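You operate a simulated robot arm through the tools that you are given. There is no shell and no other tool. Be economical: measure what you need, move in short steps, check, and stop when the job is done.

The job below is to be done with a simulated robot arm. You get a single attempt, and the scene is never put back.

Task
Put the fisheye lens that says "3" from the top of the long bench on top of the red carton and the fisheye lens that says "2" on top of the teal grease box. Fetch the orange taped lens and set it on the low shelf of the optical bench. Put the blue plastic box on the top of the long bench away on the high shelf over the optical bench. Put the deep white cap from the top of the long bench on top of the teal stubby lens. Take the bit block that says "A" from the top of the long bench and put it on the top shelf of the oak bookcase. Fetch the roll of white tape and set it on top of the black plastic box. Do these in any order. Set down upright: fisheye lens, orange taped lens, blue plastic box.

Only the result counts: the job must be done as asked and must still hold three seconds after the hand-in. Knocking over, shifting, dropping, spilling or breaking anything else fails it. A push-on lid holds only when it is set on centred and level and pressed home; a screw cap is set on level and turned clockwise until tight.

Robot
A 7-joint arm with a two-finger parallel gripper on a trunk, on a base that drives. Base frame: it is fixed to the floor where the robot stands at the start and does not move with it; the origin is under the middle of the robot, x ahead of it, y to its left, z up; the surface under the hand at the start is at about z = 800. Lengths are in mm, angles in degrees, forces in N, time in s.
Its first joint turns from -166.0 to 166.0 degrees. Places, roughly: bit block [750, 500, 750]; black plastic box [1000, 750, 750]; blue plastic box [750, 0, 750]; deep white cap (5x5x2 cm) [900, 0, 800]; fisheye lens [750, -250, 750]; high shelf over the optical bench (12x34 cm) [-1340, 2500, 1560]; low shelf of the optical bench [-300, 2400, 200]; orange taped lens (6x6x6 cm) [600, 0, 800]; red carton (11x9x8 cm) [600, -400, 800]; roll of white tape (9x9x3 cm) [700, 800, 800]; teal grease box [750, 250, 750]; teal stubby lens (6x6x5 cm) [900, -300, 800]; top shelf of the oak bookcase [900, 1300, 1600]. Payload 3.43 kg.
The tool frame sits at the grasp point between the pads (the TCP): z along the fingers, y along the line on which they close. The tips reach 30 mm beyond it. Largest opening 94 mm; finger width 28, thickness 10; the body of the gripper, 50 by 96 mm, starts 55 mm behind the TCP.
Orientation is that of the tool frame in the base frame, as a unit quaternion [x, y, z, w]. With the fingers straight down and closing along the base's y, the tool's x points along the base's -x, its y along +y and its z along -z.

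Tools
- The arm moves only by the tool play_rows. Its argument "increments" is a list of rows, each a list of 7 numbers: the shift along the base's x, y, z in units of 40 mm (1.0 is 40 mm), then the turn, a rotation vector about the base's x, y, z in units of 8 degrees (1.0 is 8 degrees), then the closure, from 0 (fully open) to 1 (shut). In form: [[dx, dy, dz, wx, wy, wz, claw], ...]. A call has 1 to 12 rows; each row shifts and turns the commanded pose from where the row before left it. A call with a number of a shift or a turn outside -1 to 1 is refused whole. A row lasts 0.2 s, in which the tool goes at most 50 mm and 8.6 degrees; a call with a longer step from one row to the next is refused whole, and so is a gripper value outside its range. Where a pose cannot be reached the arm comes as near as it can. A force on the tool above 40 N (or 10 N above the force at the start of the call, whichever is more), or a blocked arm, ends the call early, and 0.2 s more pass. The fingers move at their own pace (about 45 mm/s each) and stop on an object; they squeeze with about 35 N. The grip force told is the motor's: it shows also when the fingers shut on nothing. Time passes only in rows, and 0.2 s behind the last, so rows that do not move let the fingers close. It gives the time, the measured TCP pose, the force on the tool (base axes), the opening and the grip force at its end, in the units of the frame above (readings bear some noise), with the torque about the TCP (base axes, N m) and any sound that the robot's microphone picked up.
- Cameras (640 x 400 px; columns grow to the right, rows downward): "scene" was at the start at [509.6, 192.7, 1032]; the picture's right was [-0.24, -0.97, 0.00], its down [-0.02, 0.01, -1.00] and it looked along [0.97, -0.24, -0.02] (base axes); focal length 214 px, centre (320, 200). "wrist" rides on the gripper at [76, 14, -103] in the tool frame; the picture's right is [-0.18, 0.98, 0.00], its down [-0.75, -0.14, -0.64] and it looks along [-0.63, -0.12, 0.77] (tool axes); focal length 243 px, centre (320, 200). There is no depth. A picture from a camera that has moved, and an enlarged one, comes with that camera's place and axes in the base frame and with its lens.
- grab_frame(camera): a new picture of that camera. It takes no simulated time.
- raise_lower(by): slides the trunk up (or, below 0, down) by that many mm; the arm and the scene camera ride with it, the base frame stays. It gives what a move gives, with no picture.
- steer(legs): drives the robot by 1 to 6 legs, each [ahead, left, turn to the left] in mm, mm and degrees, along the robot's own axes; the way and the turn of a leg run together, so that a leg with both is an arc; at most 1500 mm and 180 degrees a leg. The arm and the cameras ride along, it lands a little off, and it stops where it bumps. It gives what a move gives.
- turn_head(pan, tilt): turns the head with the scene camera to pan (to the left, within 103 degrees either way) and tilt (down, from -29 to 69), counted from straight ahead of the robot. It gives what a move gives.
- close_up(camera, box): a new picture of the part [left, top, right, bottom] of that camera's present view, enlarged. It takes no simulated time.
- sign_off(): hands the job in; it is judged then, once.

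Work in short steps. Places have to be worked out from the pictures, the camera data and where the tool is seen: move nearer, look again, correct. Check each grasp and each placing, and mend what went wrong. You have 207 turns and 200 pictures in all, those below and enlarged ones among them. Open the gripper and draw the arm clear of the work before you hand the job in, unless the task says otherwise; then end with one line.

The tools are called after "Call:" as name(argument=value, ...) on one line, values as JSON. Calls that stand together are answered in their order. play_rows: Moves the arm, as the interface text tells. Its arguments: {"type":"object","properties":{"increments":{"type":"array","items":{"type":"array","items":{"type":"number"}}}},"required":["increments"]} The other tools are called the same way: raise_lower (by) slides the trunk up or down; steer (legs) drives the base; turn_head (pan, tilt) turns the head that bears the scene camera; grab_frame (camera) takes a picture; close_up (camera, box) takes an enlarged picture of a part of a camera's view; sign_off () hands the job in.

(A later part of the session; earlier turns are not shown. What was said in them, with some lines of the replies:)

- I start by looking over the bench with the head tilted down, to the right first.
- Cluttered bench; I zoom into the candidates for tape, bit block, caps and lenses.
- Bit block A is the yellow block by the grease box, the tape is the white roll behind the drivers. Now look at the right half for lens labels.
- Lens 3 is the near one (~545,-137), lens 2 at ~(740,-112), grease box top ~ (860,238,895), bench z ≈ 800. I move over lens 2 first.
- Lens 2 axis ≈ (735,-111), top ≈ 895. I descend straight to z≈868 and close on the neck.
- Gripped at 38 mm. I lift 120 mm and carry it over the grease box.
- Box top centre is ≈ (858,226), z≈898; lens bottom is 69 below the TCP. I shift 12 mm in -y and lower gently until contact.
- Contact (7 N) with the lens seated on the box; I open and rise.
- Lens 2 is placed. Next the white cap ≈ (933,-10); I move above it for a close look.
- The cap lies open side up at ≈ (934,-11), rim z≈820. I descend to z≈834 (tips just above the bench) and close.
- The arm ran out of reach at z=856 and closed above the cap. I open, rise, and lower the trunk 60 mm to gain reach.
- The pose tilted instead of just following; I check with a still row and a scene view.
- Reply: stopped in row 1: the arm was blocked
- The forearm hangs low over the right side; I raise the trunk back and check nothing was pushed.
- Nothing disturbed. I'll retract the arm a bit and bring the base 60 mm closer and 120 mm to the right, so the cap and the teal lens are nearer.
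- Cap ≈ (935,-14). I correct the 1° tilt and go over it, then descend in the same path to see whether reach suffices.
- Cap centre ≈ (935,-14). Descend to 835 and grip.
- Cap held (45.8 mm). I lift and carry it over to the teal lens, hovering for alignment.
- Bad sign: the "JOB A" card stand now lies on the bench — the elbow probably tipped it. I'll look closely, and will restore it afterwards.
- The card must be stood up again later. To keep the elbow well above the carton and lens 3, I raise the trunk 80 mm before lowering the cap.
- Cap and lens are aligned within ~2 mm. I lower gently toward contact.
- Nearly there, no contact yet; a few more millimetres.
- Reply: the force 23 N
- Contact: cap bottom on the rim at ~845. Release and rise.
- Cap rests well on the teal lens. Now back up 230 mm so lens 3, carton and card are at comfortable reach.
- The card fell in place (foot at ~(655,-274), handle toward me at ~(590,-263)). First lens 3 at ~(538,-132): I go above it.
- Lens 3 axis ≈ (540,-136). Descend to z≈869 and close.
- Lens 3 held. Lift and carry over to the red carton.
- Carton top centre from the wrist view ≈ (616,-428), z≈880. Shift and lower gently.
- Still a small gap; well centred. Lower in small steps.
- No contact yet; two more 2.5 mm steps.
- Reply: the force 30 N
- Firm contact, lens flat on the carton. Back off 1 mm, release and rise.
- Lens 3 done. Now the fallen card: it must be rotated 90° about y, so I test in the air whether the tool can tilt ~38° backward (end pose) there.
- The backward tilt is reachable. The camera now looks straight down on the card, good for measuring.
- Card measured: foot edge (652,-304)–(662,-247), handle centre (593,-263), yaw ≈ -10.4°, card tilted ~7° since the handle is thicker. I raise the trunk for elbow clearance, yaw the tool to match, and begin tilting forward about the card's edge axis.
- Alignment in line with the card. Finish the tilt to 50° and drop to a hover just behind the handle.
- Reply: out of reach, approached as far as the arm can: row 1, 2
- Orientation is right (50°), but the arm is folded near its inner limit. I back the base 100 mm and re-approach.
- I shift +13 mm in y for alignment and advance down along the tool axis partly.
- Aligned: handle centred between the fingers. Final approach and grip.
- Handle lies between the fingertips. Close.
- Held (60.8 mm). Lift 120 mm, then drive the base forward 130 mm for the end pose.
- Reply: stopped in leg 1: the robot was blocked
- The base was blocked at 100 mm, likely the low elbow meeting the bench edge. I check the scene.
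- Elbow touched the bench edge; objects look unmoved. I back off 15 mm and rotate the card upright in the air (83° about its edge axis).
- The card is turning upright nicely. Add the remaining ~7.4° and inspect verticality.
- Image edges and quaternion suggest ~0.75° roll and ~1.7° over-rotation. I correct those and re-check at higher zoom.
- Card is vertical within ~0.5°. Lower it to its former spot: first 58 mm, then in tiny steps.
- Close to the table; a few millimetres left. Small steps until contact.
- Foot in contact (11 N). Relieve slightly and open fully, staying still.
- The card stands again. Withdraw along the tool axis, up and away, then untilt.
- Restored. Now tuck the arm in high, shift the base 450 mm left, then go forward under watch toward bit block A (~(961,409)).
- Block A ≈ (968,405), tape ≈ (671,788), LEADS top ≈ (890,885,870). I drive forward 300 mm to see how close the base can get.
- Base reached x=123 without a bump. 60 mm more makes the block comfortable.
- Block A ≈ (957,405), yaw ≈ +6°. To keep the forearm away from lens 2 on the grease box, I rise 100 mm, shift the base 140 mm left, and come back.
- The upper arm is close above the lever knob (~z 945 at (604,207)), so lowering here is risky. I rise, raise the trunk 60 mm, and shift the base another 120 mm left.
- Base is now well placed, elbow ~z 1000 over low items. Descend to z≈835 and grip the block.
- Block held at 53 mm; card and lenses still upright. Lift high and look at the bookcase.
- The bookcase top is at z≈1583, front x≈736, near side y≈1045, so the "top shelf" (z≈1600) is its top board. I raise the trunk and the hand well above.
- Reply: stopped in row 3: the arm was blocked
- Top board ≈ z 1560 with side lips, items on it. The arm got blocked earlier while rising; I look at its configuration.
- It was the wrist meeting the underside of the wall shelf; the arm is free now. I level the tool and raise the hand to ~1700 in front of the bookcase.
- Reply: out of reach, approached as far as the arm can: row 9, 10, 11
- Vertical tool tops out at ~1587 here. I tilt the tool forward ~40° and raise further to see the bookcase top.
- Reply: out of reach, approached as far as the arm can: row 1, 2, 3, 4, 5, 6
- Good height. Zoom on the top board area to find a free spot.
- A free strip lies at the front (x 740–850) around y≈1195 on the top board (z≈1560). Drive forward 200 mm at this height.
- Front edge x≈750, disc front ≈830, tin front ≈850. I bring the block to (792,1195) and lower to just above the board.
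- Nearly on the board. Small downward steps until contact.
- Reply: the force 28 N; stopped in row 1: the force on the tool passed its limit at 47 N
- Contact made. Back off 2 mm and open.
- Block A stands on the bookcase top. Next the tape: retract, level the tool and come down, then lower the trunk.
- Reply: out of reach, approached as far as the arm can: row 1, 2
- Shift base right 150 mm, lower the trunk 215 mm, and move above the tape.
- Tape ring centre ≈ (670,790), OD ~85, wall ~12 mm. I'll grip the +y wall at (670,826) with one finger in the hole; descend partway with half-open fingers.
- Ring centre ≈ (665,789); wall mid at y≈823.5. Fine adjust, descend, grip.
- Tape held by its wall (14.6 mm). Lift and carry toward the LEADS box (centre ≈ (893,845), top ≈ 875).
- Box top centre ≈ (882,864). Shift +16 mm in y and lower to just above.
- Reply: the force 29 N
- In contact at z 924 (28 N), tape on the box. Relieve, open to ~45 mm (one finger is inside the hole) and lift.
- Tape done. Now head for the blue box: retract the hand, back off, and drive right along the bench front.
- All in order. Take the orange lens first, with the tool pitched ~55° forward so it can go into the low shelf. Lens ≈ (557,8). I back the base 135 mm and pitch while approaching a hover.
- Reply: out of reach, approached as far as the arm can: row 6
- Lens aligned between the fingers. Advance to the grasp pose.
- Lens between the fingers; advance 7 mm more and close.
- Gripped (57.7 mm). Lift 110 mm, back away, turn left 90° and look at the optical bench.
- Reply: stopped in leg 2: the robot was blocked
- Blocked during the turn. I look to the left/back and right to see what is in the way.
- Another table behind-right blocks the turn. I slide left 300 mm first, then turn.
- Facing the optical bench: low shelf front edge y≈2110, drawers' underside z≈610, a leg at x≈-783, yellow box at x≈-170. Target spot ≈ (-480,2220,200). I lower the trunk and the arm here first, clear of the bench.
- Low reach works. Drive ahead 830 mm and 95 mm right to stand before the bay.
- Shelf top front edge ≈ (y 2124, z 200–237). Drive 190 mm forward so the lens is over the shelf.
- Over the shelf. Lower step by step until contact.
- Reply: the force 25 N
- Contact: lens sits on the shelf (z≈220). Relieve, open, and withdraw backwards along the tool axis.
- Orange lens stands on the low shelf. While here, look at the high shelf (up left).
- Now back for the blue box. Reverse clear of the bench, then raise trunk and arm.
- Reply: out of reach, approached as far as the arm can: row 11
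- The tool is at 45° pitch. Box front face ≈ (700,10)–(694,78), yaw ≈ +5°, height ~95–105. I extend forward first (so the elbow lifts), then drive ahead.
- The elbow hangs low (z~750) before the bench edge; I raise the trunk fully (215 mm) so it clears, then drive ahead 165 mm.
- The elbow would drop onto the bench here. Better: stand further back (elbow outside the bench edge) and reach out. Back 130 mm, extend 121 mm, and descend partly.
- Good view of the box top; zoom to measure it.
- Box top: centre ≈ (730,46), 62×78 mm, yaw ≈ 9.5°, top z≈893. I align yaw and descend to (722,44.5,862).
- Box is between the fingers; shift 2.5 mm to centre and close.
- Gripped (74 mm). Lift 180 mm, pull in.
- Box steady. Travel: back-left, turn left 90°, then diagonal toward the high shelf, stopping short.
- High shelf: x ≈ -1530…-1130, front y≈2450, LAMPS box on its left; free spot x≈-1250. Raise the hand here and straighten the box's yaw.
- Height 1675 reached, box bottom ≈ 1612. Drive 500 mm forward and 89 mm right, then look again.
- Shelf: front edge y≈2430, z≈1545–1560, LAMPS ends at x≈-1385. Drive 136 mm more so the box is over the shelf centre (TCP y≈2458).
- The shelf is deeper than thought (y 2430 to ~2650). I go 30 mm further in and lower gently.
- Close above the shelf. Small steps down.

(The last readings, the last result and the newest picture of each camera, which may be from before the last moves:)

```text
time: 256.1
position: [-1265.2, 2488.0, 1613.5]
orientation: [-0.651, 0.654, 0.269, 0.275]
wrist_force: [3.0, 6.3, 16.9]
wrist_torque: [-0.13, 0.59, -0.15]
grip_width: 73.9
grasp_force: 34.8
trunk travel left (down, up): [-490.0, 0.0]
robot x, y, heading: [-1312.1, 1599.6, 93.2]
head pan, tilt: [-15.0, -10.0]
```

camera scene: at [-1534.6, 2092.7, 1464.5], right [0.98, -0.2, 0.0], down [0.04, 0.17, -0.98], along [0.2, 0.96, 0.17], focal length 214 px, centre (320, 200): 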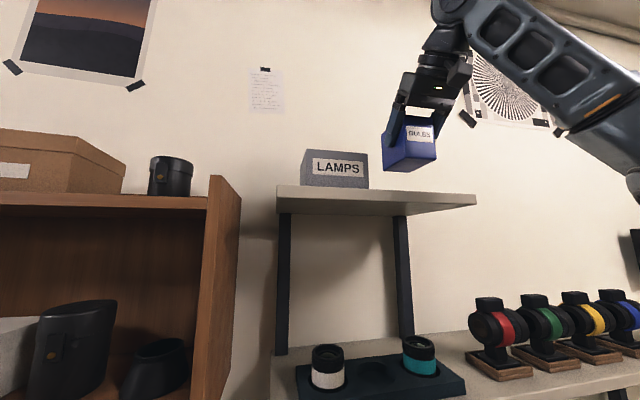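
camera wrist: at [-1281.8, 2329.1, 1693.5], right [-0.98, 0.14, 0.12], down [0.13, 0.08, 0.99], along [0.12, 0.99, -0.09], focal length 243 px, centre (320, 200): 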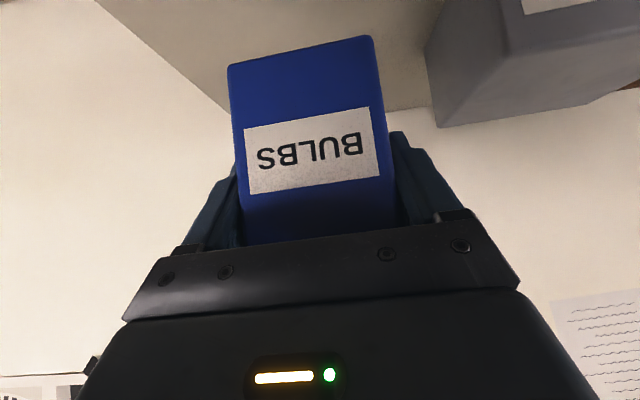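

Contact made (~17 N). Release and withdraw up and backwards.

Call:
play_rows(increments=[[0, 0, 0.02, 0, 0, 0, 1], [0, 0, 0, 0, 0, 0, 0.2], [0, 0, 0, 0, 0, 0, 0.1], [0, 0, 0, 0, 0, 0, 0], [0, 0, 0, 0, 0, 0, 0], [0, -0.3, 0.3, 0, 0, 0, 0], [0, -0.6, 0.6, 0, 0, 0, 0], [0, -0.8, 0.5, 0, 0, 0, 0], [0, -0.9, 0, 0, 0, 0, 0], [0, -0.9, 0, 0, 0, 0, 0]])

Call:
grab_frame(camera="wrist")

Call:
grab_frame(camera="scene")

```text
time: 258.3
position: [-1265.4, 2346.1, 1668.0]
orientation: [-0.652, 0.654, 0.267, 0.274]
wrist_force: [-0.8, -0.7, -0.7]
wrist_torque: [-0.01, -0.01, -0.02]
grip_width: 94.2
grasp_force: 0.0
trunk travel left (down, up): [-490.0, 0.0]
robot x, y, heading: [-1312.8, 1602.8, 93.3]
head pan, tilt: [-15.0, -10.0]
```

```text
33 pictures are left
camera wrist: at [-1280.9, 2218.7, 1686.0], right [-0.98, 0.13, 0.12], down [0.13, 0.08, 0.99], along [0.12, 0.99, -0.09], focal length 243 px, centre (320, 200)
```

wrist: 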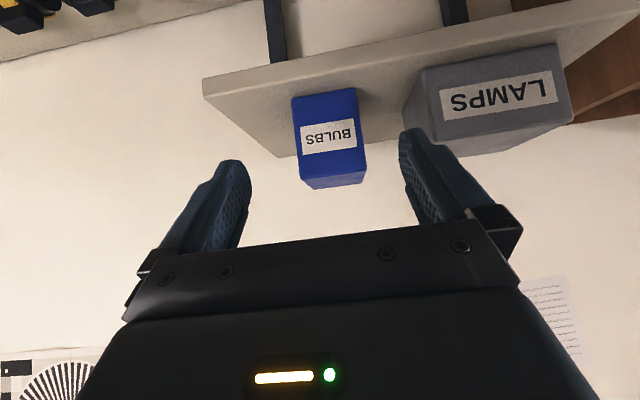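

```text
32 pictures are left
camera scene: at [-1534.9, 2093.2, 1464.3], right [0.98, -0.2, 0.0], down [0.04, 0.17, -0.98], along [0.2, 0.96, 0.17], focal length 214 px, centre (320, 200)
```

scene: 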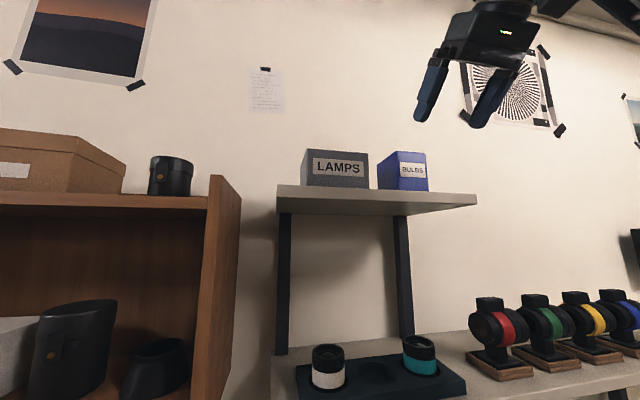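

All placed. I back away and take a final look at the long bench to verify everything still stands.

Call:
steer(legs=[[-1000, -500, 0], [0, 0, -90]])

Call:
turn_head(pan=0, tilt=15)

Call:
grab_frame(camera="scene")

Call:
close_up(camera="scene", box=[320, 140, 560, 290])

```text
time: 267.8
position: [-9.1, 585.6, 1666.6]
orientation: [0.001, 0.924, -0.004, 0.384]
wrist_force: [0.6, -0.9, -0.6]
wrist_torque: [0.02, -0.01, 0.0]
grip_width: 94.0
grasp_force: 0.0
trunk travel left (down, up): [-490.0, 0.0]
robot x, y, heading: [-754.6, 633.5, 3.2]
head pan, tilt: [-15.0, -10.0]
```

```text
time: 268.7
position: [-8.8, 586.3, 1667.0]
orientation: [0.001, 0.924, -0.004, 0.383]
wrist_force: [-0.4, 0.3, 0.1]
wrist_torque: [-0.04, 0.03, 0.0]
grip_width: 93.9
grasp_force: 0.0
trunk travel left (down, up): [-490.0, 0.0]
robot x, y, heading: [-754.2, 633.8, 3.3]
head pan, tilt: [0.0, 15.0]
```

```text
31 pictures are left
camera scene: at [-252.3, 877.0, 1425.1], right [0.06, -1.0, 0.0], down [-0.26, -0.01, -0.97], along [0.96, 0.05, -0.26], focal length 214 px, centre (320, 200)
```

scene: 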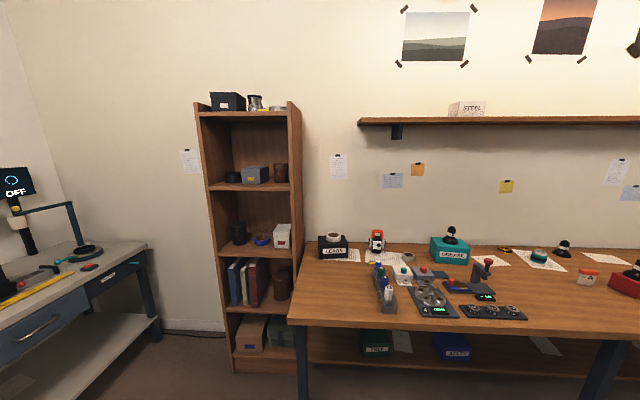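

```text
2.67 times, centred on (440, 215) of scene
camera zoom: at [-252.3, 877.0, 1425.1], right [0.06, -1.0, 0.0], down [-0.26, -0.01, -0.97], along [0.96, 0.05, -0.26], focal length 572 px, centre (0, 160)
```

zoom: 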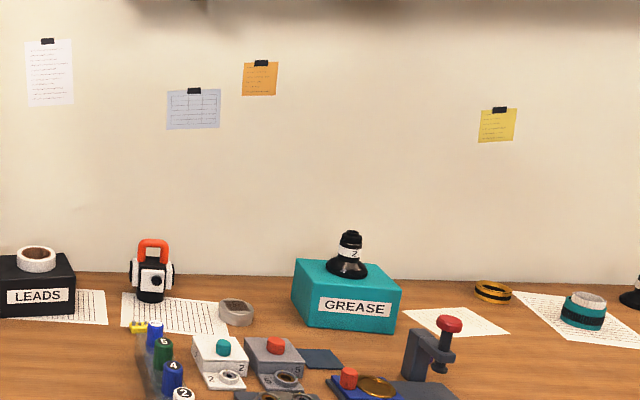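

Call:
turn_head(pan=-35, tilt=15)

Call:
close_up(camera="scene", box=[160, 150, 480, 350])

Call:
close_up(camera="scene", box=[230, 190, 350, 270])

```text
time: 269.7
position: [-9.4, 585.2, 1667.3]
orientation: [0.002, 0.923, -0.006, 0.384]
wrist_force: [-0.5, 0.2, -0.6]
wrist_torque: [-0.01, 0.01, 0.02]
grip_width: 93.9
grasp_force: 0.1
trunk travel left (down, up): [-490.0, 0.0]
robot x, y, heading: [-757.4, 633.6, 3.4]
head pan, tilt: [-35.0, 15.0]
```

```text
2.00 times, centred on (320, 250) of scene
camera zoom: at [-266.1, 822.7, 1425.0], right [-0.53, -0.85, 0.0], down [-0.22, 0.14, -0.97], along [0.82, -0.51, -0.26], focal length 429 px, centre (320, 100)
```

zoom: 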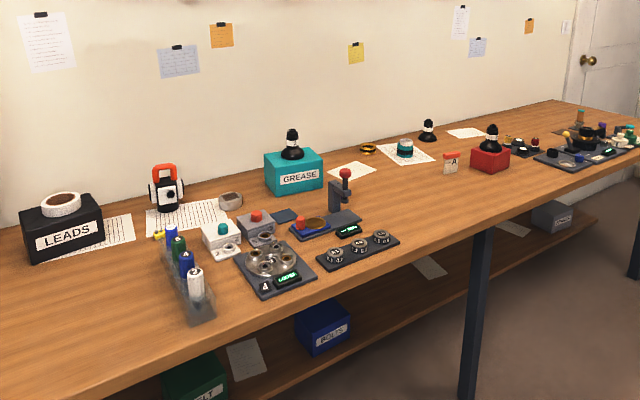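

```text
5.00 times, centred on (290, 230) of scene
camera zoom: at [-266.1, 822.7, 1425.0], right [-0.53, -0.85, 0.0], down [-0.22, 0.14, -0.97], along [0.82, -0.51, -0.26], focal length 1072 px, centre (470, 50)
```

zoom: 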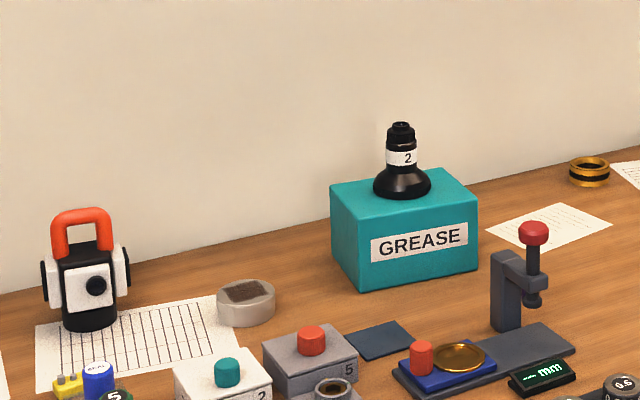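

Everything is in place and upright, the gripper is open and the arm is clear; I hand in.

Call:
sign_off()

```text
The job is handed in.
```

All seven placements are done and were still standing in my last pictures. My arm knocked over the "JOB A" card on the long bench early on. I stood it back up within about a centimetre of its original place, going by the camera.
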